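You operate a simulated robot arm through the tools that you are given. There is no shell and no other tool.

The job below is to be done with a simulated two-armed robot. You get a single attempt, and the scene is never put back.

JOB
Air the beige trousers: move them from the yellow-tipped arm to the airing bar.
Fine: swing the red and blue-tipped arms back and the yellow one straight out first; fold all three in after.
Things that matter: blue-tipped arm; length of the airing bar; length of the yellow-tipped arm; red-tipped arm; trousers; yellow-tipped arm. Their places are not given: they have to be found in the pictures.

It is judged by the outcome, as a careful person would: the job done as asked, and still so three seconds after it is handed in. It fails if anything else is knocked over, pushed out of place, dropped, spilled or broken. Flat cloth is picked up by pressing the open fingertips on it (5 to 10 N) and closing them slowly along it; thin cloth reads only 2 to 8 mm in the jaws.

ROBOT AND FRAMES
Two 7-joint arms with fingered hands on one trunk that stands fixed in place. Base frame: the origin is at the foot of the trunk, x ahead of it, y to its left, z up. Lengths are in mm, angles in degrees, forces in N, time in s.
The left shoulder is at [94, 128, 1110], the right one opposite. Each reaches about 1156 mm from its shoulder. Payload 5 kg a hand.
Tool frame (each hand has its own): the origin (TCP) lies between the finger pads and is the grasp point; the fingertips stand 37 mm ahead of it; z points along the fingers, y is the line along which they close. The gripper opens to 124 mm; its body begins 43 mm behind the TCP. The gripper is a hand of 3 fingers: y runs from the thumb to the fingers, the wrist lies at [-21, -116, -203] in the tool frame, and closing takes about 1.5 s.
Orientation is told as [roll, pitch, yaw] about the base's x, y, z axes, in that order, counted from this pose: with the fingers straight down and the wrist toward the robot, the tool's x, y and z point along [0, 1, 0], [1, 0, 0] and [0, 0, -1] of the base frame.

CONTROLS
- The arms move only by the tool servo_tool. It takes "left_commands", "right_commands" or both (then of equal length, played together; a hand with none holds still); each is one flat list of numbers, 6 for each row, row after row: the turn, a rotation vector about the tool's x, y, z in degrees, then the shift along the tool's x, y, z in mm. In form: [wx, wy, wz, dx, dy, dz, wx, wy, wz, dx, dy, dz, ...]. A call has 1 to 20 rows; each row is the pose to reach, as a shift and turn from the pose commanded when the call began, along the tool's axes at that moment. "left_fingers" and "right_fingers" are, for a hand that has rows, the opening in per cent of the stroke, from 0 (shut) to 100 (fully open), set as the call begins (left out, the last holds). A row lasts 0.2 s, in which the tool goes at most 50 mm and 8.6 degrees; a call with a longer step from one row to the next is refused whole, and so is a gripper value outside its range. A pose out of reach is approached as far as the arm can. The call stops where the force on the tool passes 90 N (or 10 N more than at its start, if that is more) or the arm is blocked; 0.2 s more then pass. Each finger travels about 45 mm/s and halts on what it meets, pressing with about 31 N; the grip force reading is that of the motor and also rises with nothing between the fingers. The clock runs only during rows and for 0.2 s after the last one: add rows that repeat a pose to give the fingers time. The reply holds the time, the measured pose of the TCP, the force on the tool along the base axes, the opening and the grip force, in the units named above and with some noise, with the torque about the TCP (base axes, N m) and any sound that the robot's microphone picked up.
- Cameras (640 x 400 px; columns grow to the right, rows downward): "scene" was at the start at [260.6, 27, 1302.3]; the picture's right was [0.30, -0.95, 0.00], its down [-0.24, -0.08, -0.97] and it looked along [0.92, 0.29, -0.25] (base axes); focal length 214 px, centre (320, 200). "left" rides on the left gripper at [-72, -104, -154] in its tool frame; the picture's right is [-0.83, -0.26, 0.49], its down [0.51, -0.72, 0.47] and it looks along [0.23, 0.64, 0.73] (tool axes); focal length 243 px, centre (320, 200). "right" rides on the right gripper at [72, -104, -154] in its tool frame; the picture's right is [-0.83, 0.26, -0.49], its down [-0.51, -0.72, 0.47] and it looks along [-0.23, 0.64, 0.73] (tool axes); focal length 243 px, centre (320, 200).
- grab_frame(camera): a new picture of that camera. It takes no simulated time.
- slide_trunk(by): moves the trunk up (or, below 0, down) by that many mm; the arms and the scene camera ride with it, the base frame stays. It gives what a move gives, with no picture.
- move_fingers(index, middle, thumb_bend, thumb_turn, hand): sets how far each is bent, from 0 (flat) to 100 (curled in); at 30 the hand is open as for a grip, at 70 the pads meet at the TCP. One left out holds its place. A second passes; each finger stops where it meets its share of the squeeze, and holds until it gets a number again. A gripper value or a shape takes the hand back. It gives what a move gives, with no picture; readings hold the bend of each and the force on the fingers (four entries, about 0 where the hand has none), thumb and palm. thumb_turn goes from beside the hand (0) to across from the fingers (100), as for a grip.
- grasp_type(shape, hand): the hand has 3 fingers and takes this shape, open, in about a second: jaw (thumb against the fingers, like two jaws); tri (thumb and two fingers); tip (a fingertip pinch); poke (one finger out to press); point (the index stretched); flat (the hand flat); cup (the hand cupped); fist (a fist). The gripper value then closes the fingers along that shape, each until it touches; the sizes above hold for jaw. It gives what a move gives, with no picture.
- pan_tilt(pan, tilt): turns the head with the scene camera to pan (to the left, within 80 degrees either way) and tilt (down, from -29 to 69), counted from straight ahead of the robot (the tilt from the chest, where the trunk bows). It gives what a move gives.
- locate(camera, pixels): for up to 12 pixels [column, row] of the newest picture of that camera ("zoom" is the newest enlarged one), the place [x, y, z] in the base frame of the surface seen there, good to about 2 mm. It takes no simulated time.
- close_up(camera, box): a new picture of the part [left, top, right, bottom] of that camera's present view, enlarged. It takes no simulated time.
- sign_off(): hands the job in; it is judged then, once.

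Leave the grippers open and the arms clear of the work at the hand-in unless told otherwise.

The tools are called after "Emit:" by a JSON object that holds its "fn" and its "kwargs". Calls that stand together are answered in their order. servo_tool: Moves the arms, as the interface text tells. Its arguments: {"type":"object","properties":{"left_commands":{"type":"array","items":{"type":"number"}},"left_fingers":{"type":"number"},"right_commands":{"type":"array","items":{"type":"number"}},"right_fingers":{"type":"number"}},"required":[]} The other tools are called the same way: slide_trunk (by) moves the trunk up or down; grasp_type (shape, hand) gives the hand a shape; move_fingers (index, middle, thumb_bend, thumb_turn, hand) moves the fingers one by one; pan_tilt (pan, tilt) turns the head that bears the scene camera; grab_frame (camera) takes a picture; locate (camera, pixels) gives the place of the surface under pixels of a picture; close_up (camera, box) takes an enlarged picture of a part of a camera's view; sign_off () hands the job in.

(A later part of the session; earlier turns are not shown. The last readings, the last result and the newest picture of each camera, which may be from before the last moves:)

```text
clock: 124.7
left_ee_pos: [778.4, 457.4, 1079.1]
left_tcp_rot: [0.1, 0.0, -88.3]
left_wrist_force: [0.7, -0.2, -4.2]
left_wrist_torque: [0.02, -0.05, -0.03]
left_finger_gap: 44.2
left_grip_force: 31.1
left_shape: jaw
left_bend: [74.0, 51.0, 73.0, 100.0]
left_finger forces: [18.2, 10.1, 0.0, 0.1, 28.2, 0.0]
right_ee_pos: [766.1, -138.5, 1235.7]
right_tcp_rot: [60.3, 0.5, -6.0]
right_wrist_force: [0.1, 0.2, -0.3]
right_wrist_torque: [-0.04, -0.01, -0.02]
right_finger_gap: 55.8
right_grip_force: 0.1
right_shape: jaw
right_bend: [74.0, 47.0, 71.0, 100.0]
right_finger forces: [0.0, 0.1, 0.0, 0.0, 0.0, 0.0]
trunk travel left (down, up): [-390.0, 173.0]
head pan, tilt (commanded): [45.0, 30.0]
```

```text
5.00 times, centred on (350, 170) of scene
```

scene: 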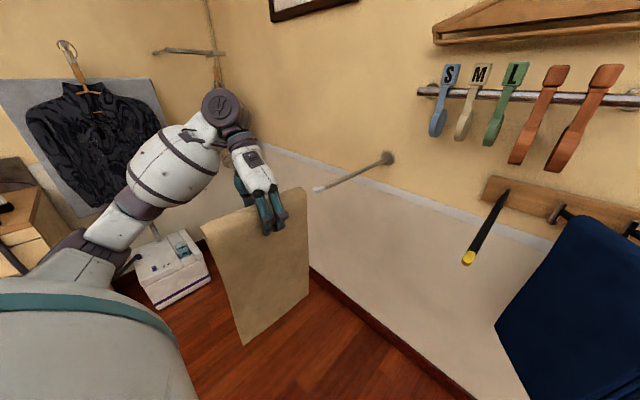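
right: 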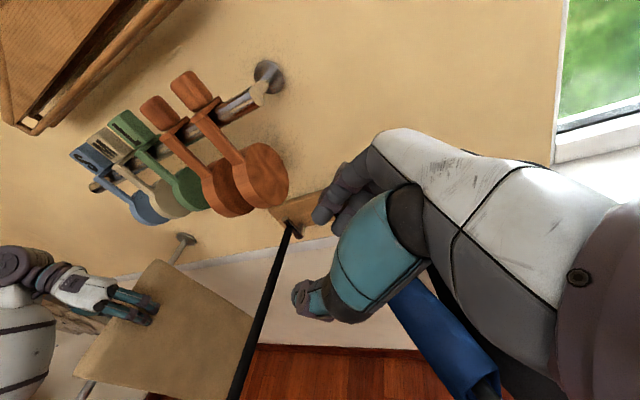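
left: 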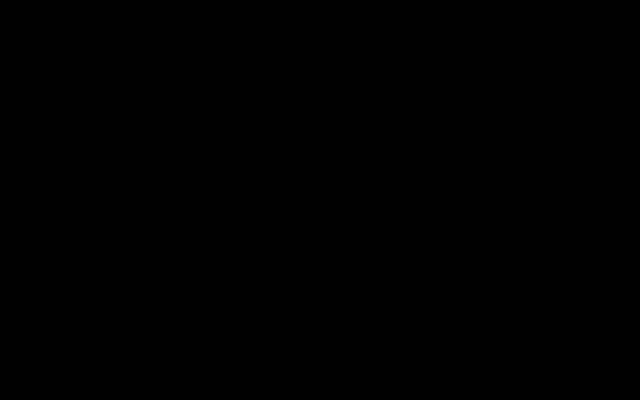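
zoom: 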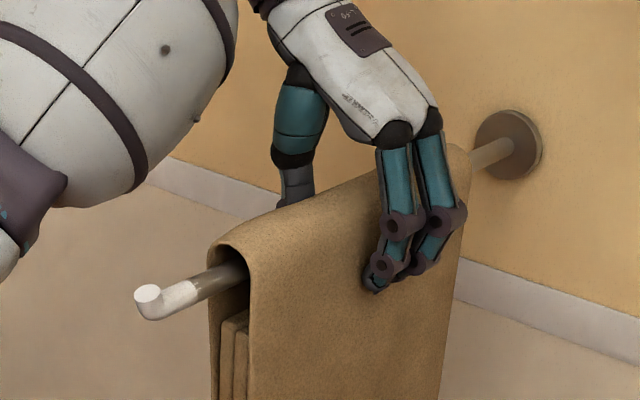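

The bar sits close under the arch top. I lower a few millimetres more until the weight transfers.

Emit:
{"fn": "servo_tool", "kwargs": {"left_commands": [0, 0, 0, 0, 0, 2, 0, 0, 0, 0, 0, 4, 0, 0, 0, 0, 0, 5, 0, 0, 0, 0, 0, 5]}}

Emit:
{"fn": "servo_tool", "kwargs": {"left_commands": [0, 0, 0, 0, 0, 1, 0, 0, 0, 0, 0, 2, 0, 0, 0, 0, 0, 3, 0, 0, 0, 0, 0, 3]}}

Emit:
{"fn": "close_up", "kwargs": {"camera": "scene", "box": [300, 130, 400, 210]}}

```text
clock: 125.7
left_ee_pos: [778.7, 457.0, 1074.8]
left_tcp_rot: [0.1, 0.1, -88.4]
left_wrist_force: [1.7, 2.0, -1.3]
left_wrist_torque: [0.04, -0.03, 0.02]
left_finger_gap: 44.0
left_grip_force: 30.9
left_shape: jaw
left_bend: [74.0, 51.0, 73.0, 100.0]
left_finger forces: [17.9, 9.9, 0.1, 0.1, 29.1, 0.0]
right_ee_pos: [765.9, -137.3, 1235.8]
right_tcp_rot: [60.2, 0.6, -6.1]
right_wrist_force: [0.5, 0.7, -1.1]
right_wrist_torque: [-0.01, -0.02, 0.0]
right_finger_gap: 55.9
right_grip_force: 0.1
right_shape: jaw
right_bend: [74.0, 47.0, 71.0, 100.0]
right_finger forces: [0.0, 0.1, 0.1, 0.0, 0.0, 0.0]
trunk travel left (down, up): [-390.0, 173.0]
head pan, tilt (commanded): [45.0, 30.0]
```

```text
clock: 126.7
left_ee_pos: [777.5, 455.9, 1073.5]
left_tcp_rot: [0.2, 0.0, -88.4]
left_wrist_force: [7.3, 4.4, 20.5]
left_wrist_torque: [0.07, -0.23, 0.15]
left_finger_gap: 44.5
left_grip_force: 30.9
left_shape: jaw
left_bend: [74.0, 51.0, 73.0, 100.0]
left_finger forces: [19.5, 10.7, 0.0, 0.1, 34.0, 0.0]
right_ee_pos: [765.9, -138.8, 1237.4]
right_tcp_rot: [60.4, 0.6, -6.1]
right_wrist_force: [-0.1, -0.1, -0.2]
right_wrist_torque: [0.03, 0.01, -0.01]
right_finger_gap: 55.8
right_grip_force: 0.0
right_shape: jaw
right_bend: [74.0, 47.0, 71.0, 100.0]
right_finger forces: [0.0, 0.1, 0.0, 0.0, 0.0, 0.0]
trunk travel left (down, up): [-390.0, 173.0]
head pan, tilt (commanded): [45.0, 30.0]
```

```text
5.00 times, centred on (350, 170) of scene
```

zoom: 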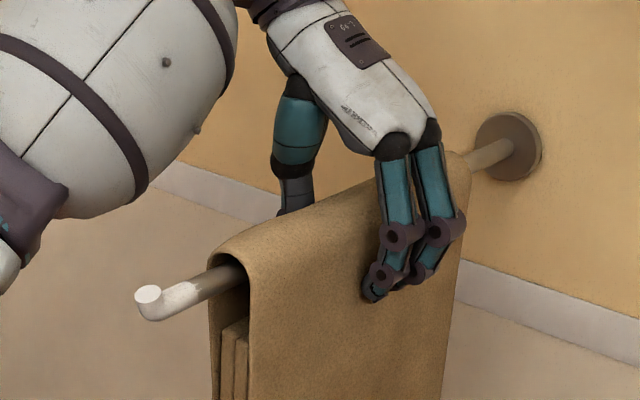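

The weight is on the bar (the hand is now pressing down 20 N). I ease up 4 mm so there is no preload, then open the fingers.

Emit:
{"fn": "servo_tool", "kwargs": {"left_commands": [0, 0, 0, 0, 0, -2, 0, 0, 0, 0, 0, -3.5, 0, 0, 0, 0, 0, -3.5]}}

Emit:
{"fn": "servo_tool", "kwargs": {"left_commands": [0, 0, 0, 0, 0, 0, 0, 0, 0, 0, 0, 0, 0, 0, 0, 0, 0, 0], "left_fingers": 45}}

Emit:
{"fn": "servo_tool", "kwargs": {"left_commands": [0, 0, 0, 0, 0, 0, 0, 0, 0, 0, 0, 0, 0, 0, 0, 0, 0, 0], "left_fingers": 65}}

Emit:
{"fn": "close_up", "kwargs": {"camera": "scene", "box": [290, 120, 410, 220]}}

```text
clock: 127.5
left_ee_pos: [778.9, 456.0, 1073.9]
left_tcp_rot: [-0.1, 0.0, -88.3]
left_wrist_force: [2.1, 0.8, 5.2]
left_wrist_torque: [0.02, -0.1, 0.05]
left_finger_gap: 44.7
left_grip_force: 30.8
left_shape: jaw
left_bend: [74.0, 51.0, 73.0, 100.0]
left_finger forces: [20.0, 10.8, 0.0, 0.1, 31.4, 0.1]
right_ee_pos: [765.9, -139.2, 1235.5]
right_tcp_rot: [60.3, 0.6, -6.0]
right_wrist_force: [-0.6, 0.3, -0.4]
right_wrist_torque: [0.02, -0.01, -0.01]
right_finger_gap: 55.7
right_grip_force: 0.1
right_shape: jaw
right_bend: [74.0, 47.0, 71.0, 100.0]
right_finger forces: [0.0, 0.1, 0.0, 0.0, 0.0, 0.0]
trunk travel left (down, up): [-390.0, 173.0]
head pan, tilt (commanded): [45.0, 30.0]
```

```text
clock: 128.3
left_ee_pos: [778.1, 456.7, 1075.2]
left_tcp_rot: [0.1, 0.0, -88.3]
left_wrist_force: [0.0, -0.5, 0.2]
left_wrist_torque: [0.01, -0.01, -0.04]
left_finger_gap: 55.5
left_grip_force: 0.2
left_shape: jaw
left_bend: [74.0, 47.0, 71.0, 100.0]
left_finger forces: [0.1, 0.0, 0.1, 0.0, 0.0, 0.1]
right_ee_pos: [767.1, -138.5, 1235.4]
right_tcp_rot: [60.2, 0.6, -6.1]
right_wrist_force: [0.0, -0.2, -0.4]
right_wrist_torque: [0.05, -0.01, 0.04]
right_finger_gap: 55.8
right_grip_force: 0.0
right_shape: jaw
right_bend: [74.0, 47.0, 71.0, 100.0]
right_finger forces: [0.0, 0.1, 0.1, 0.1, 0.0, 0.0]
trunk travel left (down, up): [-390.0, 173.0]
head pan, tilt (commanded): [45.0, 30.0]
```

```text
clock: 129.1
left_ee_pos: [777.2, 455.5, 1074.5]
left_tcp_rot: [0.0, 0.1, -88.4]
left_wrist_force: [1.1, 0.4, -0.1]
left_wrist_torque: [0.02, 0.0, 0.01]
left_finger_gap: 80.5
left_grip_force: 0.1
left_shape: jaw
left_bend: [28.0, 39.0, 62.0, 100.0]
left_finger forces: [0.1, 0.0, 0.0, 0.0, 0.0, 0.0]
right_ee_pos: [766.2, -138.8, 1236.5]
right_tcp_rot: [60.2, 0.6, -6.1]
right_wrist_force: [0.0, 0.7, -0.3]
right_wrist_torque: [0.03, 0.0, -0.02]
right_finger_gap: 55.9
right_grip_force: 0.1
right_shape: jaw
right_bend: [74.0, 47.0, 71.0, 100.0]
right_finger forces: [0.0, 0.0, 0.0, 0.0, 0.0, 0.0]
trunk travel left (down, up): [-390.0, 173.0]
head pan, tilt (commanded): [45.0, 30.0]
```

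```text
4.00 times, centred on (350, 170) of scene
```

zoom: 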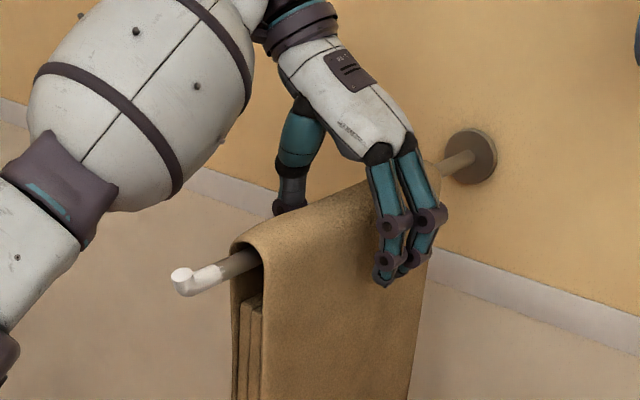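

The fingers are free and the trousers rest on the bar. I raise the left hand straight up off it, slowly at first.

Emit:
{"fn": "servo_tool", "kwargs": {"left_commands": [0, 0, 0, 0, 0, -8, 0, 0, 0, 0, 0, -18, 0, 0, 0, 0, 0, -30, 0, 0, 0, 0, 0, -45, 0, 0, 0, 0, 0, -65, 0, 0, 0, 0, 0, -90, 0, 0, 0, 0, 0, -120, 0, 0, 0, 0, 0, -150, 0, 0, 0, 0, 0, -180, 0, 0, 0, 0, 0, -210]}}

Emit:
{"fn": "grab_frame", "kwargs": {"camera": "scene"}}

Emit:
{"fn": "grab_frame", "kwargs": {"camera": "right"}}

```text
clock: 131.3
left_ee_pos: [777.1, 454.9, 1286.5]
left_tcp_rot: [0.1, 0.0, -88.3]
left_wrist_force: [0.3, 0.1, -0.2]
left_wrist_torque: [0.03, -0.01, 0.0]
left_finger_gap: 80.1
left_grip_force: 0.0
left_shape: jaw
left_bend: [28.0, 39.0, 62.0, 100.0]
left_finger forces: [0.0, 0.1, 0.0, 0.0, 0.0, 0.0]
right_ee_pos: [765.9, -139.2, 1236.9]
right_tcp_rot: [60.3, 0.5, -6.0]
right_wrist_force: [-0.2, 1.0, 0.2]
right_wrist_torque: [0.0, -0.04, 0.0]
right_finger_gap: 55.7
right_grip_force: 0.0
right_shape: jaw
right_bend: [74.0, 47.0, 71.0, 100.0]
right_finger forces: [0.0, 0.1, 0.1, 0.0, 0.0, 0.0]
trunk travel left (down, up): [-390.0, 173.0]
head pan, tilt (commanded): [45.0, 30.0]
```

```text
taken
```

scene: 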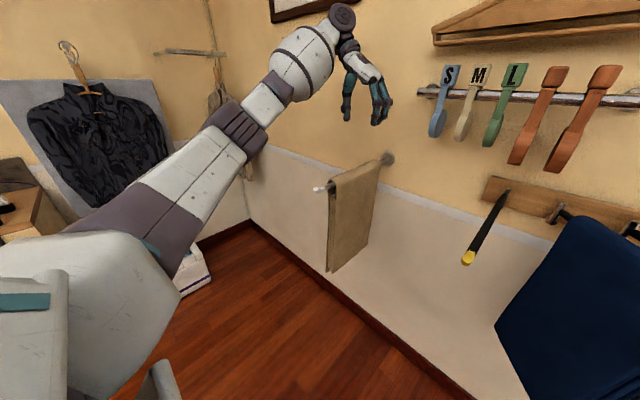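

```text
taken
```

right: 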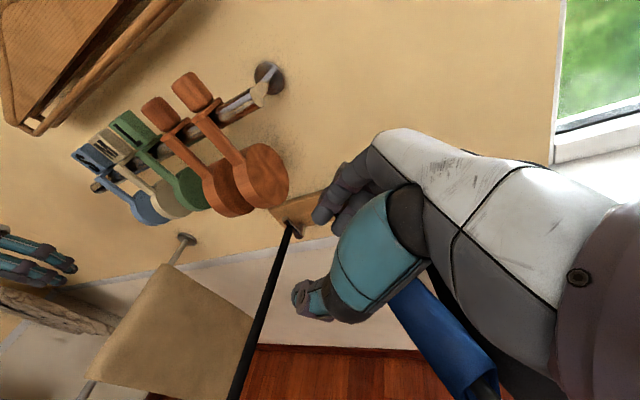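

The beige trousers hang well on the airing bar. I retract the left hand up and to the left, out of the way, and turn it back straight. Then I will fold the arms in with the right hand.

Emit:
{"fn": "servo_tool", "kwargs": {"left_commands": [0, 0, -8, -16, -14, -6, 0, 0, -16, -32, -28, -12, 0, 0, -24, -48, -42, -18, 0, 0, -32, -64, -56, -24, 0, 0, -40, -80, -70, -30, 0, 0, -48, -96, -85, -36, 0, 0, -56, -112, -99, -42, 0, 0, -64, -128, -113, -48, 0, 0, -72, -144, -127, -54, 0, 0, -80, -160, -141, -60, 0, 0, -88, -175, -155, -66], "left_fingers": 100}}

Emit:
{"fn": "pan_tilt", "kwargs": {"pan": 10, "tilt": 32}}

Emit:
{"fn": "grab_frame", "kwargs": {"camera": "scene"}}

Emit:
{"fn": "locate", "kwargs": {"camera": "scene", "pixels": [[375, 238], [540, 240], [610, 240]]}}

```text
clock: 133.7
left_ee_pos: [596.6, 608.3, 1351.9]
left_tcp_rot: [0.0, -0.1, -0.1]
left_wrist_force: [-0.2, 0.2, -0.1]
left_wrist_torque: [0.05, -0.02, 0.0]
left_finger_gap: 123.7
left_grip_force: 0.2
left_shape: jaw
left_bend: [30.0, 30.0, 30.0, 98.0]
left_finger forces: [0.1, 0.0, 0.0, 0.0, 0.0, 0.0]
right_ee_pos: [766.9, -138.8, 1237.8]
right_tcp_rot: [60.2, 0.5, -6.2]
right_wrist_force: [0.3, 0.0, 0.1]
right_wrist_torque: [-0.02, -0.01, -0.01]
right_finger_gap: 55.9
right_grip_force: 0.1
right_shape: jaw
right_bend: [74.0, 47.0, 71.0, 100.0]
right_finger forces: [0.1, 0.1, 0.0, 0.1, 0.0, 0.0]
trunk travel left (down, up): [-390.0, 173.0]
head pan, tilt (commanded): [45.0, 30.0]
```

```text
clock: 134.7
left_ee_pos: [599.1, 607.0, 1351.4]
left_tcp_rot: [0.0, 0.0, -0.3]
left_wrist_force: [0.0, -0.1, 0.1]
left_wrist_torque: [-0.04, 0.0, -0.02]
left_finger_gap: 123.7
left_grip_force: 0.0
left_shape: jaw
left_bend: [30.0, 30.0, 30.0, 98.0]
left_finger forces: [0.1, 0.0, 0.1, 0.1, 0.1, 0.1]
right_ee_pos: [765.3, -138.4, 1236.6]
right_tcp_rot: [60.1, 0.6, -6.1]
right_wrist_force: [0.1, -0.1, -0.9]
right_wrist_torque: [-0.02, 0.0, -0.01]
right_finger_gap: 55.6
right_grip_force: 0.0
right_shape: jaw
right_bend: [74.0, 47.0, 71.0, 100.0]
right_finger forces: [0.0, 0.1, 0.0, 0.1, 0.0, 0.1]
trunk travel left (down, up): [-390.0, 173.0]
head pan, tilt (commanded): [10.0, 32.0]
```

```text
taken
```

scene: 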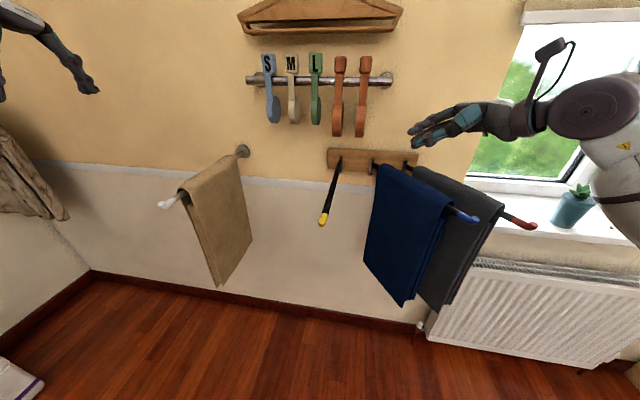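

```text
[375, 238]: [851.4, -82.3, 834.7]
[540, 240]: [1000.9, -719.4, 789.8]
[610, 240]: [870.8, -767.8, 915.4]
```

Next comes folding. First, the right hand goes upright and closed.

Emit:
{"fn": "servo_tool", "kwargs": {"right_commands": [0, -7.5, 0, 5, -8, 2, 0, -15, 0, 11, -16, 4, 0, -22.5, 0, 16, -24, 5, 0, -30, 0, 21, -32, 7, 0, -37.5, 0, 27, -40, 9, 0, -45, 0, 32, -48, 11, 0, -52.5, 0, 37, -56, 12, 0, -60, 0, 43, -64, 14], "right_fingers": 0}}

```text
clock: 136.5
left_ee_pos: [596.1, 608.4, 1350.9]
left_tcp_rot: [-0.1, 0.0, -0.2]
left_wrist_force: [0.6, 0.1, 0.1]
left_wrist_torque: [-0.01, 0.03, -0.04]
left_finger_gap: 123.7
left_grip_force: 0.0
left_shape: jaw
left_bend: [30.0, 30.0, 30.0, 98.0]
left_finger forces: [0.1, 0.0, 0.1, 0.0, 0.0, 0.0]
right_ee_pos: [705.8, -96.6, 1267.4]
right_tcp_rot: [0.0, 0.7, -6.1]
right_wrist_force: [0.2, -0.5, -0.1]
right_wrist_torque: [-0.05, 0.01, -0.06]
right_finger_gap: 0.0
right_grip_force: 31.6
right_shape: jaw
right_bend: [70.0, 70.0, 56.0, 100.0]
right_finger forces: [0.0, 0.0, 0.1, 0.0, 0.0, 0.0]
trunk travel left (down, up): [-390.0, 173.0]
head pan, tilt (commanded): [10.0, 32.0]
```

The right hand is upright and closed. I move it to the right side of the yellow tip, over (613,-5), and lower it to rod height.

Emit:
{"fn": "servo_tool", "kwargs": {"right_commands": [0, 0, -6.2, 16, -20, 3, 0, 0, -12.4, 33, -41, 7, 0, 0, -18.6, 49, -61, 10, 0, 0, -24.8, 65, -82, 14, 0, 0, -31, 81, -102, 17]}}

Emit:
{"fn": "servo_tool", "kwargs": {"right_commands": [0, 0, 0, 0, 0, 40, 0, 0, 0, 0, 0, 80, 0, 0, 0, 0, 0, 120, 0, 0, 0, 0, 0, 157]}}

Emit:
{"fn": "grab_frame", "kwargs": {"camera": "scene"}}

Emit:
{"fn": "grab_frame", "kwargs": {"camera": "right"}}

```text
clock: 137.7
left_ee_pos: [598.8, 606.4, 1351.2]
left_tcp_rot: [-0.1, 0.0, -0.3]
left_wrist_force: [0.2, 0.4, 0.2]
left_wrist_torque: [0.0, -0.04, 0.02]
left_finger_gap: 123.7
left_grip_force: 0.1
left_shape: jaw
left_bend: [30.0, 30.0, 30.0, 98.0]
left_finger forces: [0.0, 0.0, 0.0, 0.1, 0.0, 0.0]
right_ee_pos: [613.1, -7.6, 1251.5]
right_tcp_rot: [0.6, 0.3, 24.9]
right_wrist_force: [0.7, 0.1, 1.1]
right_wrist_torque: [-0.06, 0.02, -0.02]
right_finger_gap: 0.0
right_grip_force: 31.0
right_shape: jaw
right_bend: [70.0, 70.0, 56.0, 100.0]
right_finger forces: [0.0, 0.0, 0.1, 0.1, 0.1, 0.0]
trunk travel left (down, up): [-390.0, 173.0]
head pan, tilt (commanded): [10.0, 32.0]
```

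```text
clock: 138.7
left_ee_pos: [599.0, 606.4, 1351.5]
left_tcp_rot: [-0.1, 0.0, -0.3]
left_wrist_force: [0.5, -0.4, -0.6]
left_wrist_torque: [0.02, 0.02, -0.01]
left_finger_gap: 123.7
left_grip_force: 0.0
left_shape: jaw
left_bend: [30.0, 30.0, 30.0, 98.0]
left_finger forces: [0.0, 0.0, 0.0, 0.0, 0.1, 0.1]
right_ee_pos: [613.5, -5.7, 1093.7]
right_tcp_rot: [0.6, 0.4, 24.9]
right_wrist_force: [0.5, 0.2, 0.2]
right_wrist_torque: [0.01, 0.03, 0.01]
right_finger_gap: 0.0
right_grip_force: 31.3
right_shape: jaw
right_bend: [70.0, 70.0, 56.0, 100.0]
right_finger forces: [0.1, 0.0, 0.1, 0.1, 0.0, 0.1]
trunk travel left (down, up): [-390.0, 173.0]
head pan, tilt (commanded): [10.0, 32.0]
```

```text
taken
```

scene: 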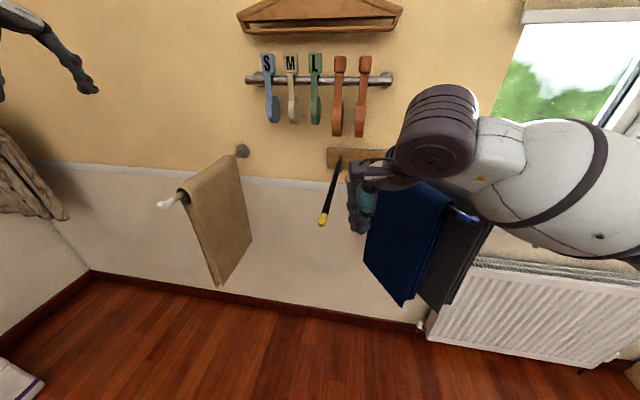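

```text
taken
```

right: 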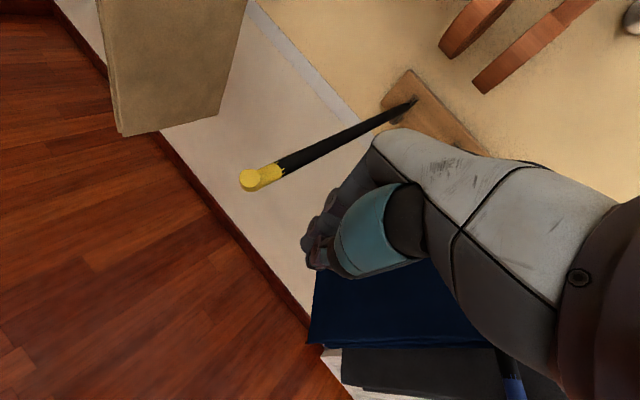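

I locate the yellow tip again before pushing.

Emit:
{"fn": "locate", "kwargs": {"camera": "scene", "pixels": [[323, 221], [326, 212], [332, 190], [339, 160], [443, 215], [470, 216]]}}

Emit:
{"fn": "locate", "kwargs": {"camera": "right", "pixels": [[250, 180], [270, 175], [300, 160], [380, 118], [110, 100], [240, 30]]}}

```text
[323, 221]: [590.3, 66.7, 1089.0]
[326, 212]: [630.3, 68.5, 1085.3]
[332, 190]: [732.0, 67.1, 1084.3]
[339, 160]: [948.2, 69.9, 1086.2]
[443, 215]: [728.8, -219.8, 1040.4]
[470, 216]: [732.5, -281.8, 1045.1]
```

```text
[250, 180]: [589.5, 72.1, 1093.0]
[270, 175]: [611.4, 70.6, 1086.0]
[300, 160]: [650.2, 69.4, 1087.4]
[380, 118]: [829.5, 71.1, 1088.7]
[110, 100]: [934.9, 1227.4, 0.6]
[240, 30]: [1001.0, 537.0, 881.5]
```

Yellow is exactly straight out. I push it left along its arc with the closed right hand, first to about 30°.

Emit:
{"fn": "servo_tool", "kwargs": {"right_commands": [0, 0, 0, 23.4, 10.6, 0, 0, 0, 0, 45.3, 20.5, 0, 0, 0, 0, 58.8, 26.1, 0, 0, 0, 0, 72.2, 32, 0, 0, 0, 0, 85.3, 38.8, 0, 0, 0, 0, 98.1, 45.9, 0, 0, 0, 0, 110.5, 53.6, 0, 0, 0, 0, 122.7, 61.8, 0, 0, 0, 0, 134.3, 70.6, 0, 0, 0, 0, 145.7, 79.9, 0, 0, 0, 0, 156.6, 89.8, 0, 0, 0, 0, 167, 99.9, 0, 0, 0, 0, 176.9, 110.7, 0, 0, 0, 0, 186.6, 121.8, 0]}}

Emit:
{"fn": "grab_frame", "kwargs": {"camera": "scene"}}

Emit:
{"fn": "grab_frame", "kwargs": {"camera": "right"}}

```text
clock: 141.7
left_ee_pos: [597.0, 606.8, 1351.3]
left_tcp_rot: [0.0, 0.0, -0.3]
left_wrist_force: [0.3, 0.7, -0.1]
left_wrist_torque: [-0.01, 0.05, 0.02]
left_finger_gap: 123.7
left_grip_force: 0.1
left_shape: jaw
left_bend: [30.0, 30.0, 30.0, 98.0]
left_finger forces: [0.0, 0.0, 0.1, 0.0, 0.0, 0.1]
right_ee_pos: [643.9, 216.4, 1095.3]
right_tcp_rot: [0.5, 0.5, 25.0]
right_wrist_force: [0.3, 0.7, 0.2]
right_wrist_torque: [-0.02, -0.02, -0.02]
right_finger_gap: 0.0
right_grip_force: 31.3
right_shape: jaw
right_bend: [70.0, 70.0, 56.0, 100.0]
right_finger forces: [0.1, 0.1, 0.0, 0.0, 0.0, 0.1]
trunk travel left (down, up): [-390.0, 173.0]
head pan, tilt (commanded): [10.0, 32.0]
```

```text
taken
```

scene: 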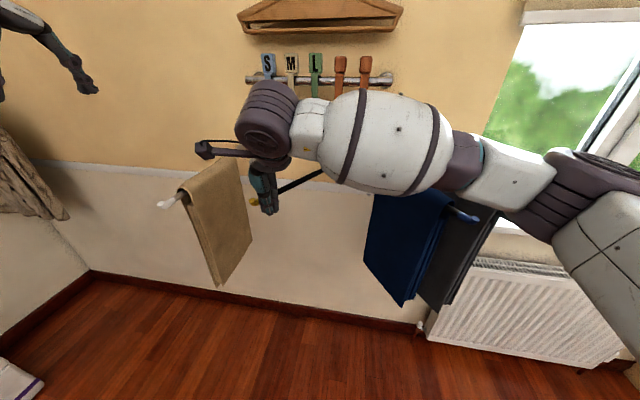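

```text
taken
```

right: 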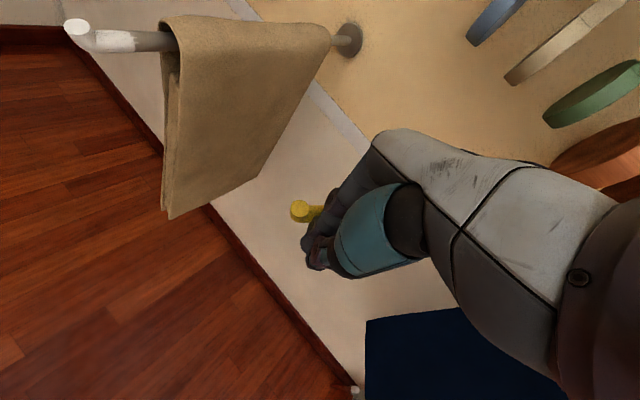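

Yellow is following (tip at (300,210) in the right picture), and the aired trousers hang freely. I continue pushing to about 55°.

Emit:
{"fn": "locate", "kwargs": {"camera": "right", "pixels": [[300, 210], [312, 213], [322, 208], [170, 30], [330, 40], [90, 38]]}}

Emit:
{"fn": "servo_tool", "kwargs": {"right_commands": [0, 0, 0, 9.4, 11.5, 0, 0, 0, 0, 17.6, 23.4, 0, 0, 0, 0, 25.2, 36, 0, 0, 0, 0, 32.2, 48.8, 0, 0, 0, 0, 38.4, 62, 0, 0, 0, 0, 44.6, 75.2, 0, 0, 0, 0, 49.8, 88.8, 0, 0, 0, 0, 54.9, 102.5, 0, 0, 0, 0, 59.5, 116.5, 0]}}

Emit:
{"fn": "grab_frame", "kwargs": {"camera": "right"}}

Emit:
{"fn": "grab_frame", "kwargs": {"camera": "scene"}}

```text
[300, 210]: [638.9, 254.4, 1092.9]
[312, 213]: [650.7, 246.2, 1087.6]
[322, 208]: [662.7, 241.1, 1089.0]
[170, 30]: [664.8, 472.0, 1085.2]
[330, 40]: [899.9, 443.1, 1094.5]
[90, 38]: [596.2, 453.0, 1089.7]
```

```text
clock: 143.7
left_ee_pos: [598.9, 607.9, 1350.1]
left_tcp_rot: [0.0, 0.0, -0.3]
left_wrist_force: [1.2, -0.4, 0.3]
left_wrist_torque: [-0.01, 0.0, -0.01]
left_finger_gap: 123.7
left_grip_force: 0.1
left_shape: jaw
left_bend: [30.0, 30.0, 30.0, 98.0]
left_finger forces: [0.1, 0.0, 0.1, 0.0, 0.1, 0.1]
right_ee_pos: [724.3, 318.3, 1095.1]
right_tcp_rot: [0.6, 0.5, 25.0]
right_wrist_force: [-0.3, -0.5, 0.6]
right_wrist_torque: [0.0, -0.05, -0.02]
right_finger_gap: 0.0
right_grip_force: 31.3
right_shape: jaw
right_bend: [70.0, 70.0, 56.0, 100.0]
right_finger forces: [0.1, 0.4, 0.0, 0.0, 0.0, 0.1]
trunk travel left (down, up): [-390.0, 173.0]
head pan, tilt (commanded): [10.0, 32.0]
```

```text
taken
```

right: 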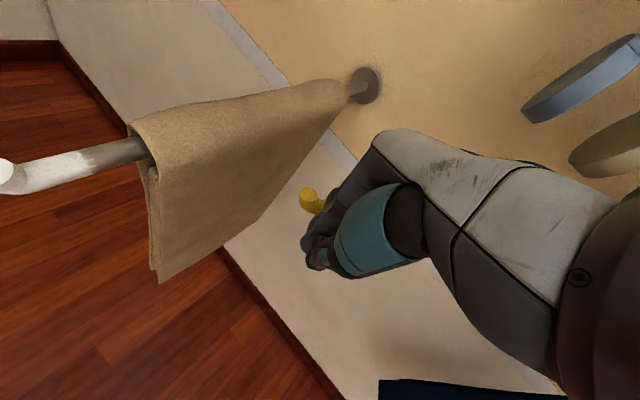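

```text
taken
```

scene: 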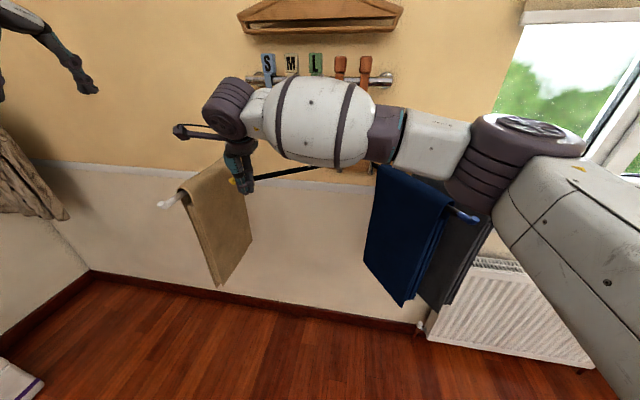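

I check yellow's angle by its tip at (308,198).

Emit:
{"fn": "locate", "kwargs": {"camera": "right", "pixels": [[306, 198], [316, 203], [325, 202], [150, 150], [340, 85], [60, 170]]}}

```text
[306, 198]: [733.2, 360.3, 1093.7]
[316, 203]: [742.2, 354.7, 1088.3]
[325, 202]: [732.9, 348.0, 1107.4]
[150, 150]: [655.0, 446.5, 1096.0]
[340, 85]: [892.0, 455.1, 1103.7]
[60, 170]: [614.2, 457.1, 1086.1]
```

Yellow is at about 54°. It started at about 56°, so I push 20 mm more.

Emit:
{"fn": "servo_tool", "kwargs": {"right_commands": [0, 0, 0, 1.8, 10, 0, 0, 0, 0, 3.6, 20, 0, 0, 0, 0, 3.6, 20, 0]}}

Emit:
{"fn": "servo_tool", "kwargs": {"right_commands": [0, 0, 0, -3, -15, 0, 0, 0, 0, -7, -35, 0, 0, 0, 0, -12, -60, 0, 0, 0, 0, -12, -60, -40, 0, 0, 0, -12, -60, -80, 0, 0, 0, -12, -60, -120, 0, 0, 0, -12, -60, -155]}}

Emit:
{"fn": "grab_frame", "kwargs": {"camera": "right"}}

Emit:
{"fn": "grab_frame", "kwargs": {"camera": "scene"}}

```text
clock: 144.5
left_ee_pos: [598.9, 606.4, 1351.5]
left_tcp_rot: [0.0, 0.1, -0.3]
left_wrist_force: [0.4, 0.0, -0.4]
left_wrist_torque: [0.01, -0.02, 0.03]
left_finger_gap: 124.1
left_grip_force: 0.1
left_shape: jaw
left_bend: [30.0, 30.0, 30.0, 98.0]
left_finger forces: [0.0, 0.0, 0.0, 0.0, 0.0, 0.0]
right_ee_pos: [741.2, 329.0, 1094.5]
right_tcp_rot: [0.6, 0.4, 24.9]
right_wrist_force: [-0.8, -0.5, -0.5]
right_wrist_torque: [0.01, -0.04, 0.0]
right_finger_gap: 0.0
right_grip_force: 30.7
right_shape: jaw
right_bend: [70.0, 70.0, 57.0, 100.0]
right_finger forces: [0.0, 0.0, 0.1, 0.1, 0.1, 0.0]
trunk travel left (down, up): [-390.0, 173.0]
head pan, tilt (commanded): [10.0, 32.0]
```

```text
clock: 146.1
left_ee_pos: [596.6, 607.2, 1351.1]
left_tcp_rot: [-0.1, -0.2, -0.3]
left_wrist_force: [0.1, 0.1, 0.1]
left_wrist_torque: [0.02, -0.01, 0.02]
left_finger_gap: 123.7
left_grip_force: 0.1
left_shape: jaw
left_bend: [30.0, 30.0, 30.0, 98.0]
left_finger forces: [0.0, 0.1, 0.0, 0.1, 0.0, 0.2]
right_ee_pos: [691.9, 291.4, 1251.3]
right_tcp_rot: [0.4, 0.4, 24.9]
right_wrist_force: [-0.2, 0.6, 0.5]
right_wrist_torque: [-0.02, 0.0, 0.02]
right_finger_gap: 0.1
right_grip_force: 30.7
right_shape: jaw
right_bend: [70.0, 70.0, 57.0, 100.0]
right_finger forces: [0.1, 0.1, 0.0, 0.1, 0.0, 0.0]
trunk travel left (down, up): [-390.0, 173.0]
head pan, tilt (commanded): [10.0, 32.0]
```

```text
taken
```

right: 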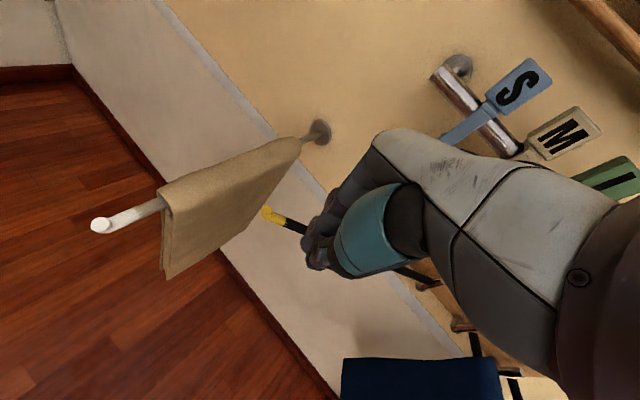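

```text
taken
```

scene: 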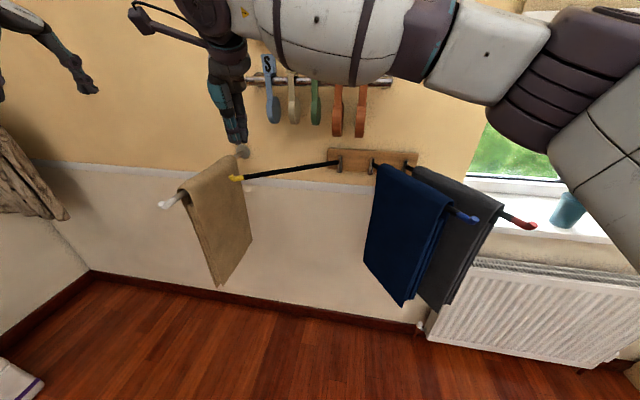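

Emit:
{"fn": "locate", "kwargs": {"camera": "scene", "pixels": [[236, 178], [246, 176], [300, 168], [472, 216], [450, 208], [530, 225], [505, 215]]}}

Emit:
{"fn": "close_up", "kwargs": {"camera": "scene", "box": [360, 150, 560, 290]}}

```text
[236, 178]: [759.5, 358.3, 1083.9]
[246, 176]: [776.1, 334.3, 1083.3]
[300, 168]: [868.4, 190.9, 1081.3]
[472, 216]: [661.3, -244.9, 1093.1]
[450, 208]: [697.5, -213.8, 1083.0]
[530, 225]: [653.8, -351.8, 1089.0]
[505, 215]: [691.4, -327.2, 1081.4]
```

```text
2.86 times, centred on (460, 220) of scene
```

zoom: 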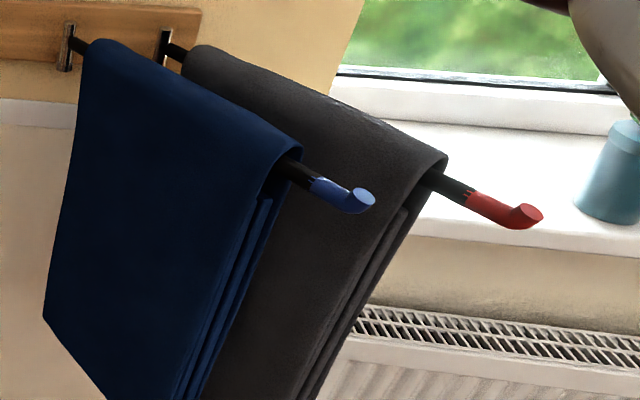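

Yellow is folded at 57°. Next is blue: the slot between the blue rod and the grey cloth is about 60 mm and the closed hand is about 45 mm wide. I move the right hand above that slot near the blue tip, over (691,-263).

Emit:
{"fn": "servo_tool", "kwargs": {"right_commands": [0, 0, 0, -40, -19, 0, 0, 0, 0, -82, -38, 0, 0, 0, 0, -124, -58, 0, 0, 0, 0, -166, -77, 0, 0, 0, 0, -208, -97, 0, 0, 0, 0, -250, -116, 0, 0, 0, 0, -292, -136, 0, 0, 0, 0, -334, -156, 0, 0, 0, 0, -376, -175, 0, 0, 0, 0, -418, -195, 0, 0, 0, -2, -460, -214, 0, 0, 0, -5, -502, -234, 0]}}

Emit:
{"fn": "grab_frame", "kwargs": {"camera": "scene"}}

Emit:
{"fn": "close_up", "kwargs": {"camera": "right", "box": [180, 140, 480, 400]}}

```text
clock: 148.7
left_ee_pos: [597.4, 605.3, 1352.3]
left_tcp_rot: [0.0, -0.2, -0.3]
left_wrist_force: [-0.5, -0.2, -0.4]
left_wrist_torque: [0.02, 0.03, 0.02]
left_finger_gap: 123.8
left_grip_force: 0.0
left_shape: jaw
left_bend: [30.0, 30.0, 30.0, 98.0]
left_finger forces: [0.0, 0.0, 0.0, 0.1, 0.0, 0.0]
right_ee_pos: [691.5, -264.3, 1247.2]
right_tcp_rot: [0.6, 0.3, 30.0]
right_wrist_force: [0.1, -0.7, 0.1]
right_wrist_torque: [0.03, -0.01, 0.0]
right_finger_gap: 0.1
right_grip_force: 31.4
right_shape: jaw
right_bend: [70.0, 70.0, 57.0, 100.0]
right_finger forces: [0.0, 0.1, 0.1, 0.1, 0.0, 0.1]
trunk travel left (down, up): [-390.0, 173.0]
head pan, tilt (commanded): [10.0, 32.0]
```

```text
taken
```

scene: 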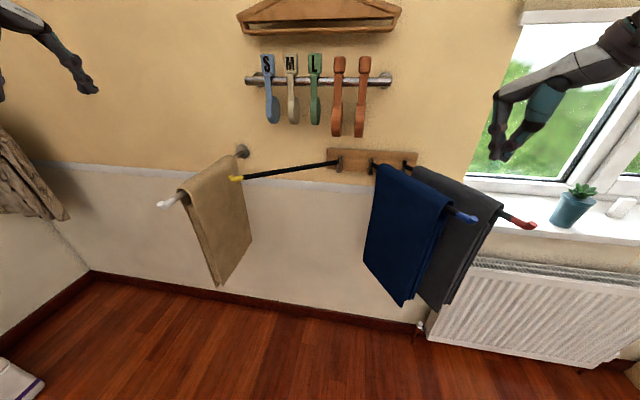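

```text
1.54 times, centred on (330, 270) of right
```

zoom: 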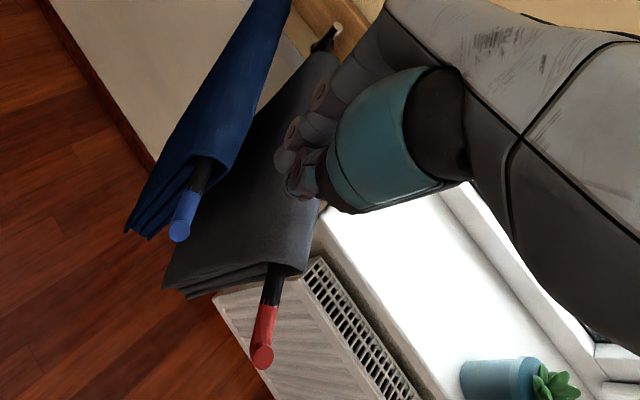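

Emit:
{"fn": "close_up", "kwargs": {"camera": "scene", "box": [460, 60, 580, 180]}}

Emit:
{"fn": "locate", "kwargs": {"camera": "zoom", "pixels": [[190, 320], [215, 325], [240, 310], [165, 300], [195, 290], [230, 290], [255, 290], [180, 270]]}}

```text
3.33 times, centred on (520, 120) of scene
```

zoom: 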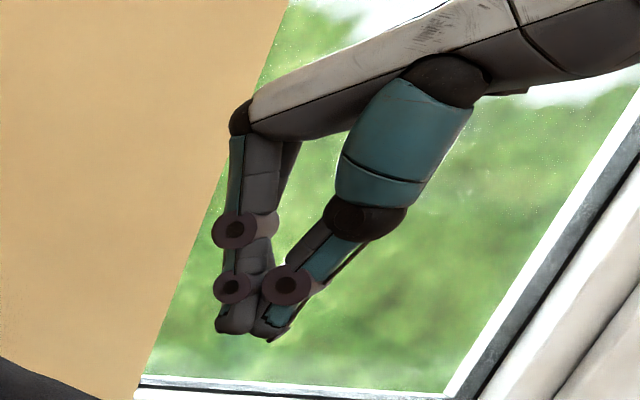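

```text
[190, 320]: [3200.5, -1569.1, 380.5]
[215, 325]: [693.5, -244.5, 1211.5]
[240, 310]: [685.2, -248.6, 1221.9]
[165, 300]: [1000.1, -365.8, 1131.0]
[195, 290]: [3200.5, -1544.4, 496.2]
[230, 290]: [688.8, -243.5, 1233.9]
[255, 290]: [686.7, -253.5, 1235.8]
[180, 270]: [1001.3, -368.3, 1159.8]
```

The fingers' left side is 13 mm clear of the blue rod, and the right side is about 7 mm clear of the grey cloth. I shift 3 mm toward blue and lower slowly into the slot.

Emit:
{"fn": "servo_tool", "kwargs": {"right_commands": [0, 0, 0, 3, 0, 30, 0, 0, 0, 3, 0, 60, 0, 0, 0, 3, 0, 90, 0, 0, 0, 3, 0, 110, 0, 0, 0, 3, 0, 130, 0, 0, 0, 3, 0, 152]}}

Emit:
{"fn": "grab_frame", "kwargs": {"camera": "scene"}}

Emit:
{"fn": "close_up", "kwargs": {"camera": "right", "box": [180, 140, 480, 400]}}

```text
clock: 150.1
left_ee_pos: [599.1, 606.3, 1350.1]
left_tcp_rot: [0.0, 0.1, -0.3]
left_wrist_force: [0.3, 0.0, -0.7]
left_wrist_torque: [0.0, 0.04, 0.01]
left_finger_gap: 123.6
left_grip_force: 0.1
left_shape: jaw
left_bend: [30.0, 30.0, 30.0, 98.0]
left_finger forces: [0.0, 0.0, 0.1, 0.0, 0.0, 0.0]
right_ee_pos: [688.5, -258.7, 1095.2]
right_tcp_rot: [0.5, 0.3, 30.0]
right_wrist_force: [-0.1, -0.2, 0.7]
right_wrist_torque: [0.03, -0.01, -0.01]
right_finger_gap: 0.1
right_grip_force: 31.2
right_shape: jaw
right_bend: [70.0, 70.0, 57.0, 100.0]
right_finger forces: [0.0, 0.1, 0.0, 0.0, 0.1, 0.0]
trunk travel left (down, up): [-390.0, 173.0]
head pan, tilt (commanded): [10.0, 32.0]
```

```text
taken
```

scene: 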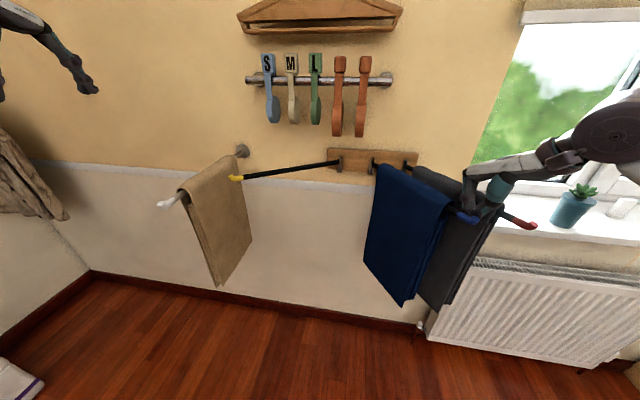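

```text
1.54 times, centred on (330, 270) of right
```

zoom: 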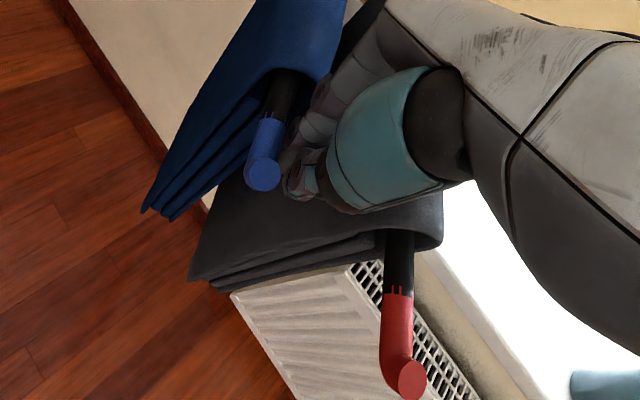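

The hand sits in the slot with no contact. I push blue left along its arc to about 5° left of straight out.

Emit:
{"fn": "servo_tool", "kwargs": {"right_commands": [0, 0, 0, 8.1, 4, 0, 0, 0, 0, 22.5, 2.1, 0, 0, 0, 0, 37.2, 0.6, 0, 0, 0, 0, 51.8, -0.1, 0, 0, 0, 0, 66.5, -0.3, 0, 0, 0, 0, 81.1, 0.3, 0, 0, 0, 0, 95.7, 1.4, 0, 0, 0, 0, 110.3, 3.1, 0, 0, 0, 0, 124.8, 5.6, 0, 0, 0, 0, 139.2, 8.5, 0, 0, 0, 0, 153.3, 12.2, 0, 0, 0, 0, 167.4, 16.5, 0, 0, 0, 0, 181.1, 21.4, 0, 0, 0, 0, 194.7, 26.9, 0, 0, 0, 0, 208.1, 33, 0, 0, 0, 0, 221.1, 39.6, 0, 0, 0, 0, 233.9, 46.8, 0]}}

Emit:
{"fn": "grab_frame", "kwargs": {"camera": "scene"}}

Emit:
{"fn": "grab_frame", "kwargs": {"camera": "right"}}

```text
clock: 153.7
left_ee_pos: [598.6, 608.4, 1350.6]
left_tcp_rot: [-0.1, 0.0, -0.2]
left_wrist_force: [-0.3, 0.6, 0.5]
left_wrist_torque: [0.02, 0.0, -0.01]
left_finger_gap: 123.8
left_grip_force: 0.1
left_shape: jaw
left_bend: [30.0, 30.0, 30.0, 98.0]
left_finger forces: [0.0, 0.0, 0.0, 0.0, 0.1, 0.0]
right_ee_pos: [613.5, -32.6, 1097.4]
right_tcp_rot: [0.5, 0.6, 29.9]
right_wrist_force: [0.2, -0.1, 0.5]
right_wrist_torque: [0.02, -0.02, -0.01]
right_finger_gap: 0.0
right_grip_force: 30.9
right_shape: jaw
right_bend: [70.0, 70.0, 57.0, 100.0]
right_finger forces: [0.0, 0.2, 0.1, 0.0, 0.0, 0.1]
trunk travel left (down, up): [-390.0, 173.0]
head pan, tilt (commanded): [10.0, 32.0]
```

```text
taken
```

scene: 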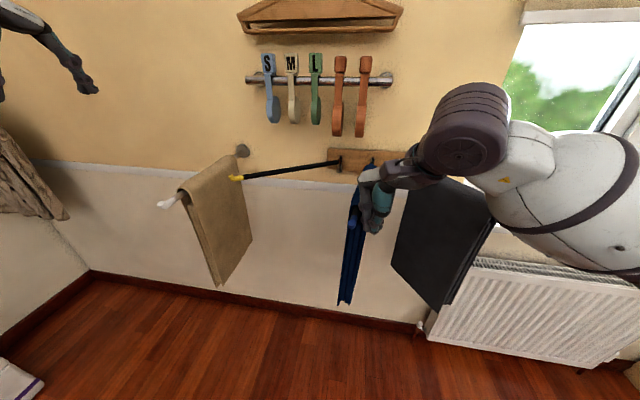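

```text
taken
```

right: 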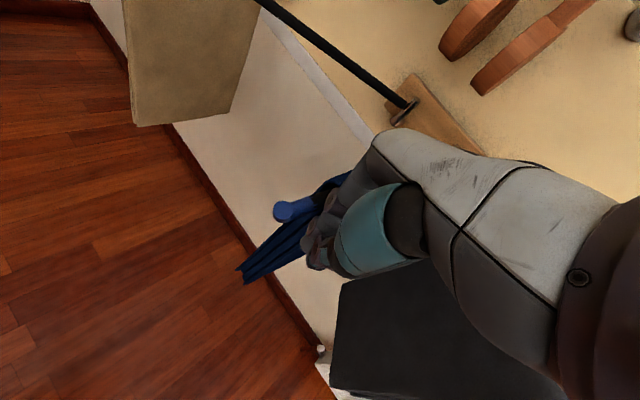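

Blue follows. I continue its arc to about 49°.

Emit:
{"fn": "servo_tool", "kwargs": {"right_commands": [0, 0, 0, 13, 6.7, 0, 0, 0, 0, 25.1, 14.9, 0, 0, 0, 0, 36.8, 23.7, 0, 0, 0, 0, 48.2, 32.9, 0, 0, 0, 0, 59, 42.7, 0, 0, 0, 0, 69.5, 53, 0, 0, 0, 0, 79.5, 63.8, 0, 0, 0, 0, 89, 74.8, 0, 0, 0, 0, 97.9, 86.4, 0, 0, 0, 0, 106.5, 98.3, 0, 0, 0, 0, 114.5, 110.7, 0, 0, 0, 0, 122, 123.3, 0, 0, 0, 0, 128.8, 136.3, 0, 0, 0, 0, 135.1, 149.4, 0, 0, 0, 0, 140.9, 163, 0, 0, 0, 0, 146.1, 176.6, 0, 0, 0, 0, 150.5, 190.6, 0]}}

Emit:
{"fn": "grab_frame", "kwargs": {"camera": "scene"}}

Emit:
{"fn": "grab_frame", "kwargs": {"camera": "right"}}

```text
clock: 157.3
left_ee_pos: [598.2, 607.6, 1350.4]
left_tcp_rot: [0.0, -0.1, -0.3]
left_wrist_force: [0.1, 0.1, 0.5]
left_wrist_torque: [-0.02, -0.02, 0.02]
left_finger_gap: 123.7
left_grip_force: 0.0
left_shape: jaw
left_bend: [30.0, 30.0, 30.0, 98.0]
left_finger forces: [0.0, 0.0, 0.0, 0.0, 0.0, 0.0]
right_ee_pos: [702.6, 192.6, 1097.8]
right_tcp_rot: [0.5, 0.4, 30.0]
right_wrist_force: [0.4, -0.7, 0.8]
right_wrist_torque: [-0.01, -0.02, 0.0]
right_finger_gap: 0.0
right_grip_force: 30.9
right_shape: jaw
right_bend: [70.0, 70.0, 57.0, 100.0]
right_finger forces: [0.1, 0.4, 0.1, 0.0, 0.0, 0.0]
trunk travel left (down, up): [-390.0, 173.0]
head pan, tilt (commanded): [10.0, 32.0]
```

```text
taken
```

scene: 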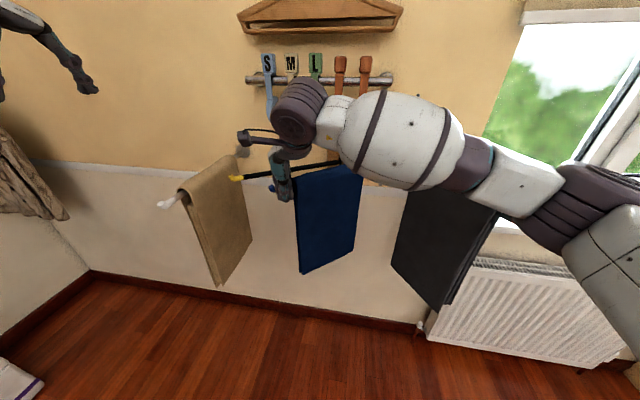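

```text
taken
```

right: 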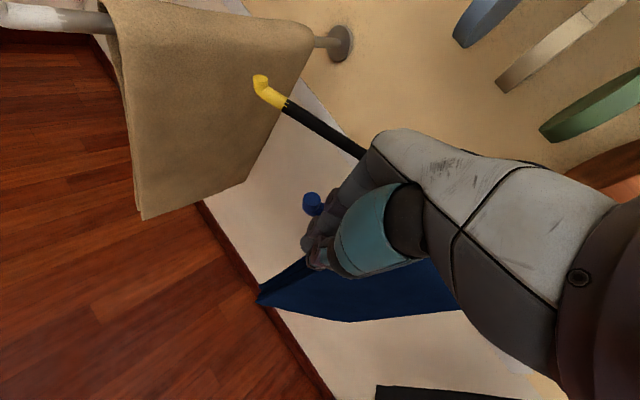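

I check blue's angle from its tip at (312,203).

Emit:
{"fn": "locate", "kwargs": {"camera": "right", "pixels": [[310, 204], [322, 208], [258, 85], [275, 98]]}}

```text
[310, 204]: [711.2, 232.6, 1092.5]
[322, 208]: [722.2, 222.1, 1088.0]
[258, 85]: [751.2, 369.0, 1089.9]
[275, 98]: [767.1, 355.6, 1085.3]
```

Blue is at 49°. I push it another 7°, then back away and lift.

Emit:
{"fn": "servo_tool", "kwargs": {"right_commands": [0, 0, 0, 4, 14.9, 0, 0, 0, 0, 7.3, 29.2, 0, 0, 0, 0, 9.8, 43.6, 0, 0, 0, 0, 9.8, 43.6, 0]}}

Emit:
{"fn": "servo_tool", "kwargs": {"right_commands": [0, 0, 0, -1, -15, 0, 0, 0, 0, -2.5, -38, 0, 0, 0, 0, -4, -62, 0, 0, 0, 0, -4, -62, -40, 0, 0, 0, -4, -62, -80, 0, 0, 0, -4, -62, -120, 0, 0, 0, -4, -62, -152]}}

Emit:
{"fn": "grab_frame", "kwargs": {"camera": "scene"}}

Emit:
{"fn": "grab_frame", "kwargs": {"camera": "right"}}

```text
clock: 158.3
left_ee_pos: [598.9, 607.2, 1351.4]
left_tcp_rot: [0.0, 0.1, -0.4]
left_wrist_force: [-0.2, -0.1, -0.4]
left_wrist_torque: [0.03, 0.01, 0.0]
left_finger_gap: 123.6
left_grip_force: 0.0
left_shape: jaw
left_bend: [30.0, 30.0, 30.0, 98.0]
left_finger forces: [0.0, 0.1, 0.0, 0.0, 0.0, 0.0]
right_ee_pos: [736.8, 222.3, 1097.5]
right_tcp_rot: [0.4, 0.3, 29.9]
right_wrist_force: [0.7, 0.1, -0.6]
right_wrist_torque: [0.0, -0.03, 0.03]
right_finger_gap: 0.0
right_grip_force: 30.9
right_shape: jaw
right_bend: [70.0, 70.0, 57.0, 100.0]
right_finger forces: [0.0, 0.1, 0.0, 0.0, 0.1, 0.0]
trunk travel left (down, up): [-390.0, 173.0]
head pan, tilt (commanded): [10.0, 32.0]
```

```text
clock: 159.9
left_ee_pos: [598.0, 607.0, 1351.9]
left_tcp_rot: [0.1, 0.0, -0.3]
left_wrist_force: [-0.9, 0.3, -0.1]
left_wrist_torque: [-0.01, 0.03, 0.05]
left_finger_gap: 123.6
left_grip_force: 0.2
left_shape: jaw
left_bend: [30.0, 30.0, 30.0, 98.0]
left_finger forces: [0.1, 0.0, 0.1, 0.0, 0.1, 0.1]
right_ee_pos: [684.3, 188.4, 1250.1]
right_tcp_rot: [0.5, 0.3, 29.9]
right_wrist_force: [-0.3, -0.2, 0.0]
right_wrist_torque: [0.0, 0.0, -0.02]
right_finger_gap: 0.0
right_grip_force: 30.8
right_shape: jaw
right_bend: [70.0, 70.0, 57.0, 100.0]
right_finger forces: [0.0, 0.1, 0.0, 0.0, 0.0, 0.0]
trunk travel left (down, up): [-390.0, 173.0]
head pan, tilt (commanded): [10.0, 32.0]
```

```text
taken
```

scene: 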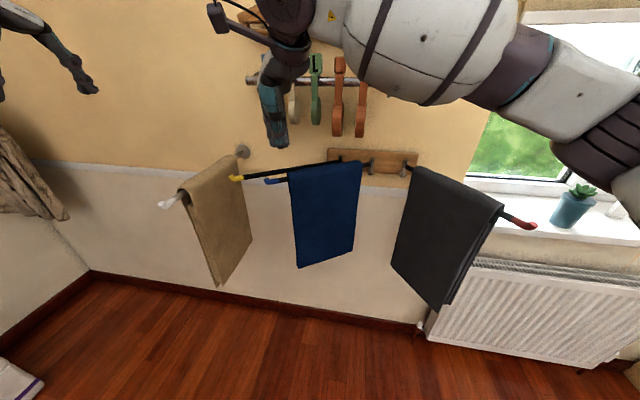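

```text
taken
```

right: 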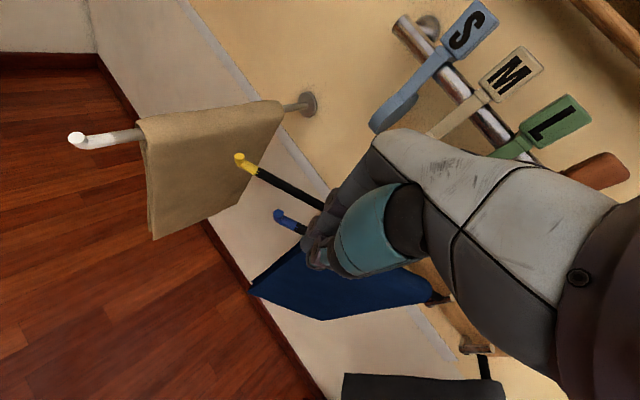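

Emit:
{"fn": "locate", "kwargs": {"camera": "right", "pixels": [[279, 214], [290, 222], [240, 158], [255, 170], [290, 190]]}}

Emit:
{"fn": "locate", "kwargs": {"camera": "scene", "pixels": [[268, 181], [280, 179], [237, 178], [530, 225], [505, 215], [330, 163]]}}

```text
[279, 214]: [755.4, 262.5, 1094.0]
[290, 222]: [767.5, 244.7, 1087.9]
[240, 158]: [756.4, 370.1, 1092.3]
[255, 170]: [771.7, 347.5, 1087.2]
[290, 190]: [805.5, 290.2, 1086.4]
```

```text
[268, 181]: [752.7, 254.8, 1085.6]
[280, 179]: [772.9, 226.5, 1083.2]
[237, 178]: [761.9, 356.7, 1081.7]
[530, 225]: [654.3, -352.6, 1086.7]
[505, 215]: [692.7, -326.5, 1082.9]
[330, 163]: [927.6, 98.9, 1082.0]
```

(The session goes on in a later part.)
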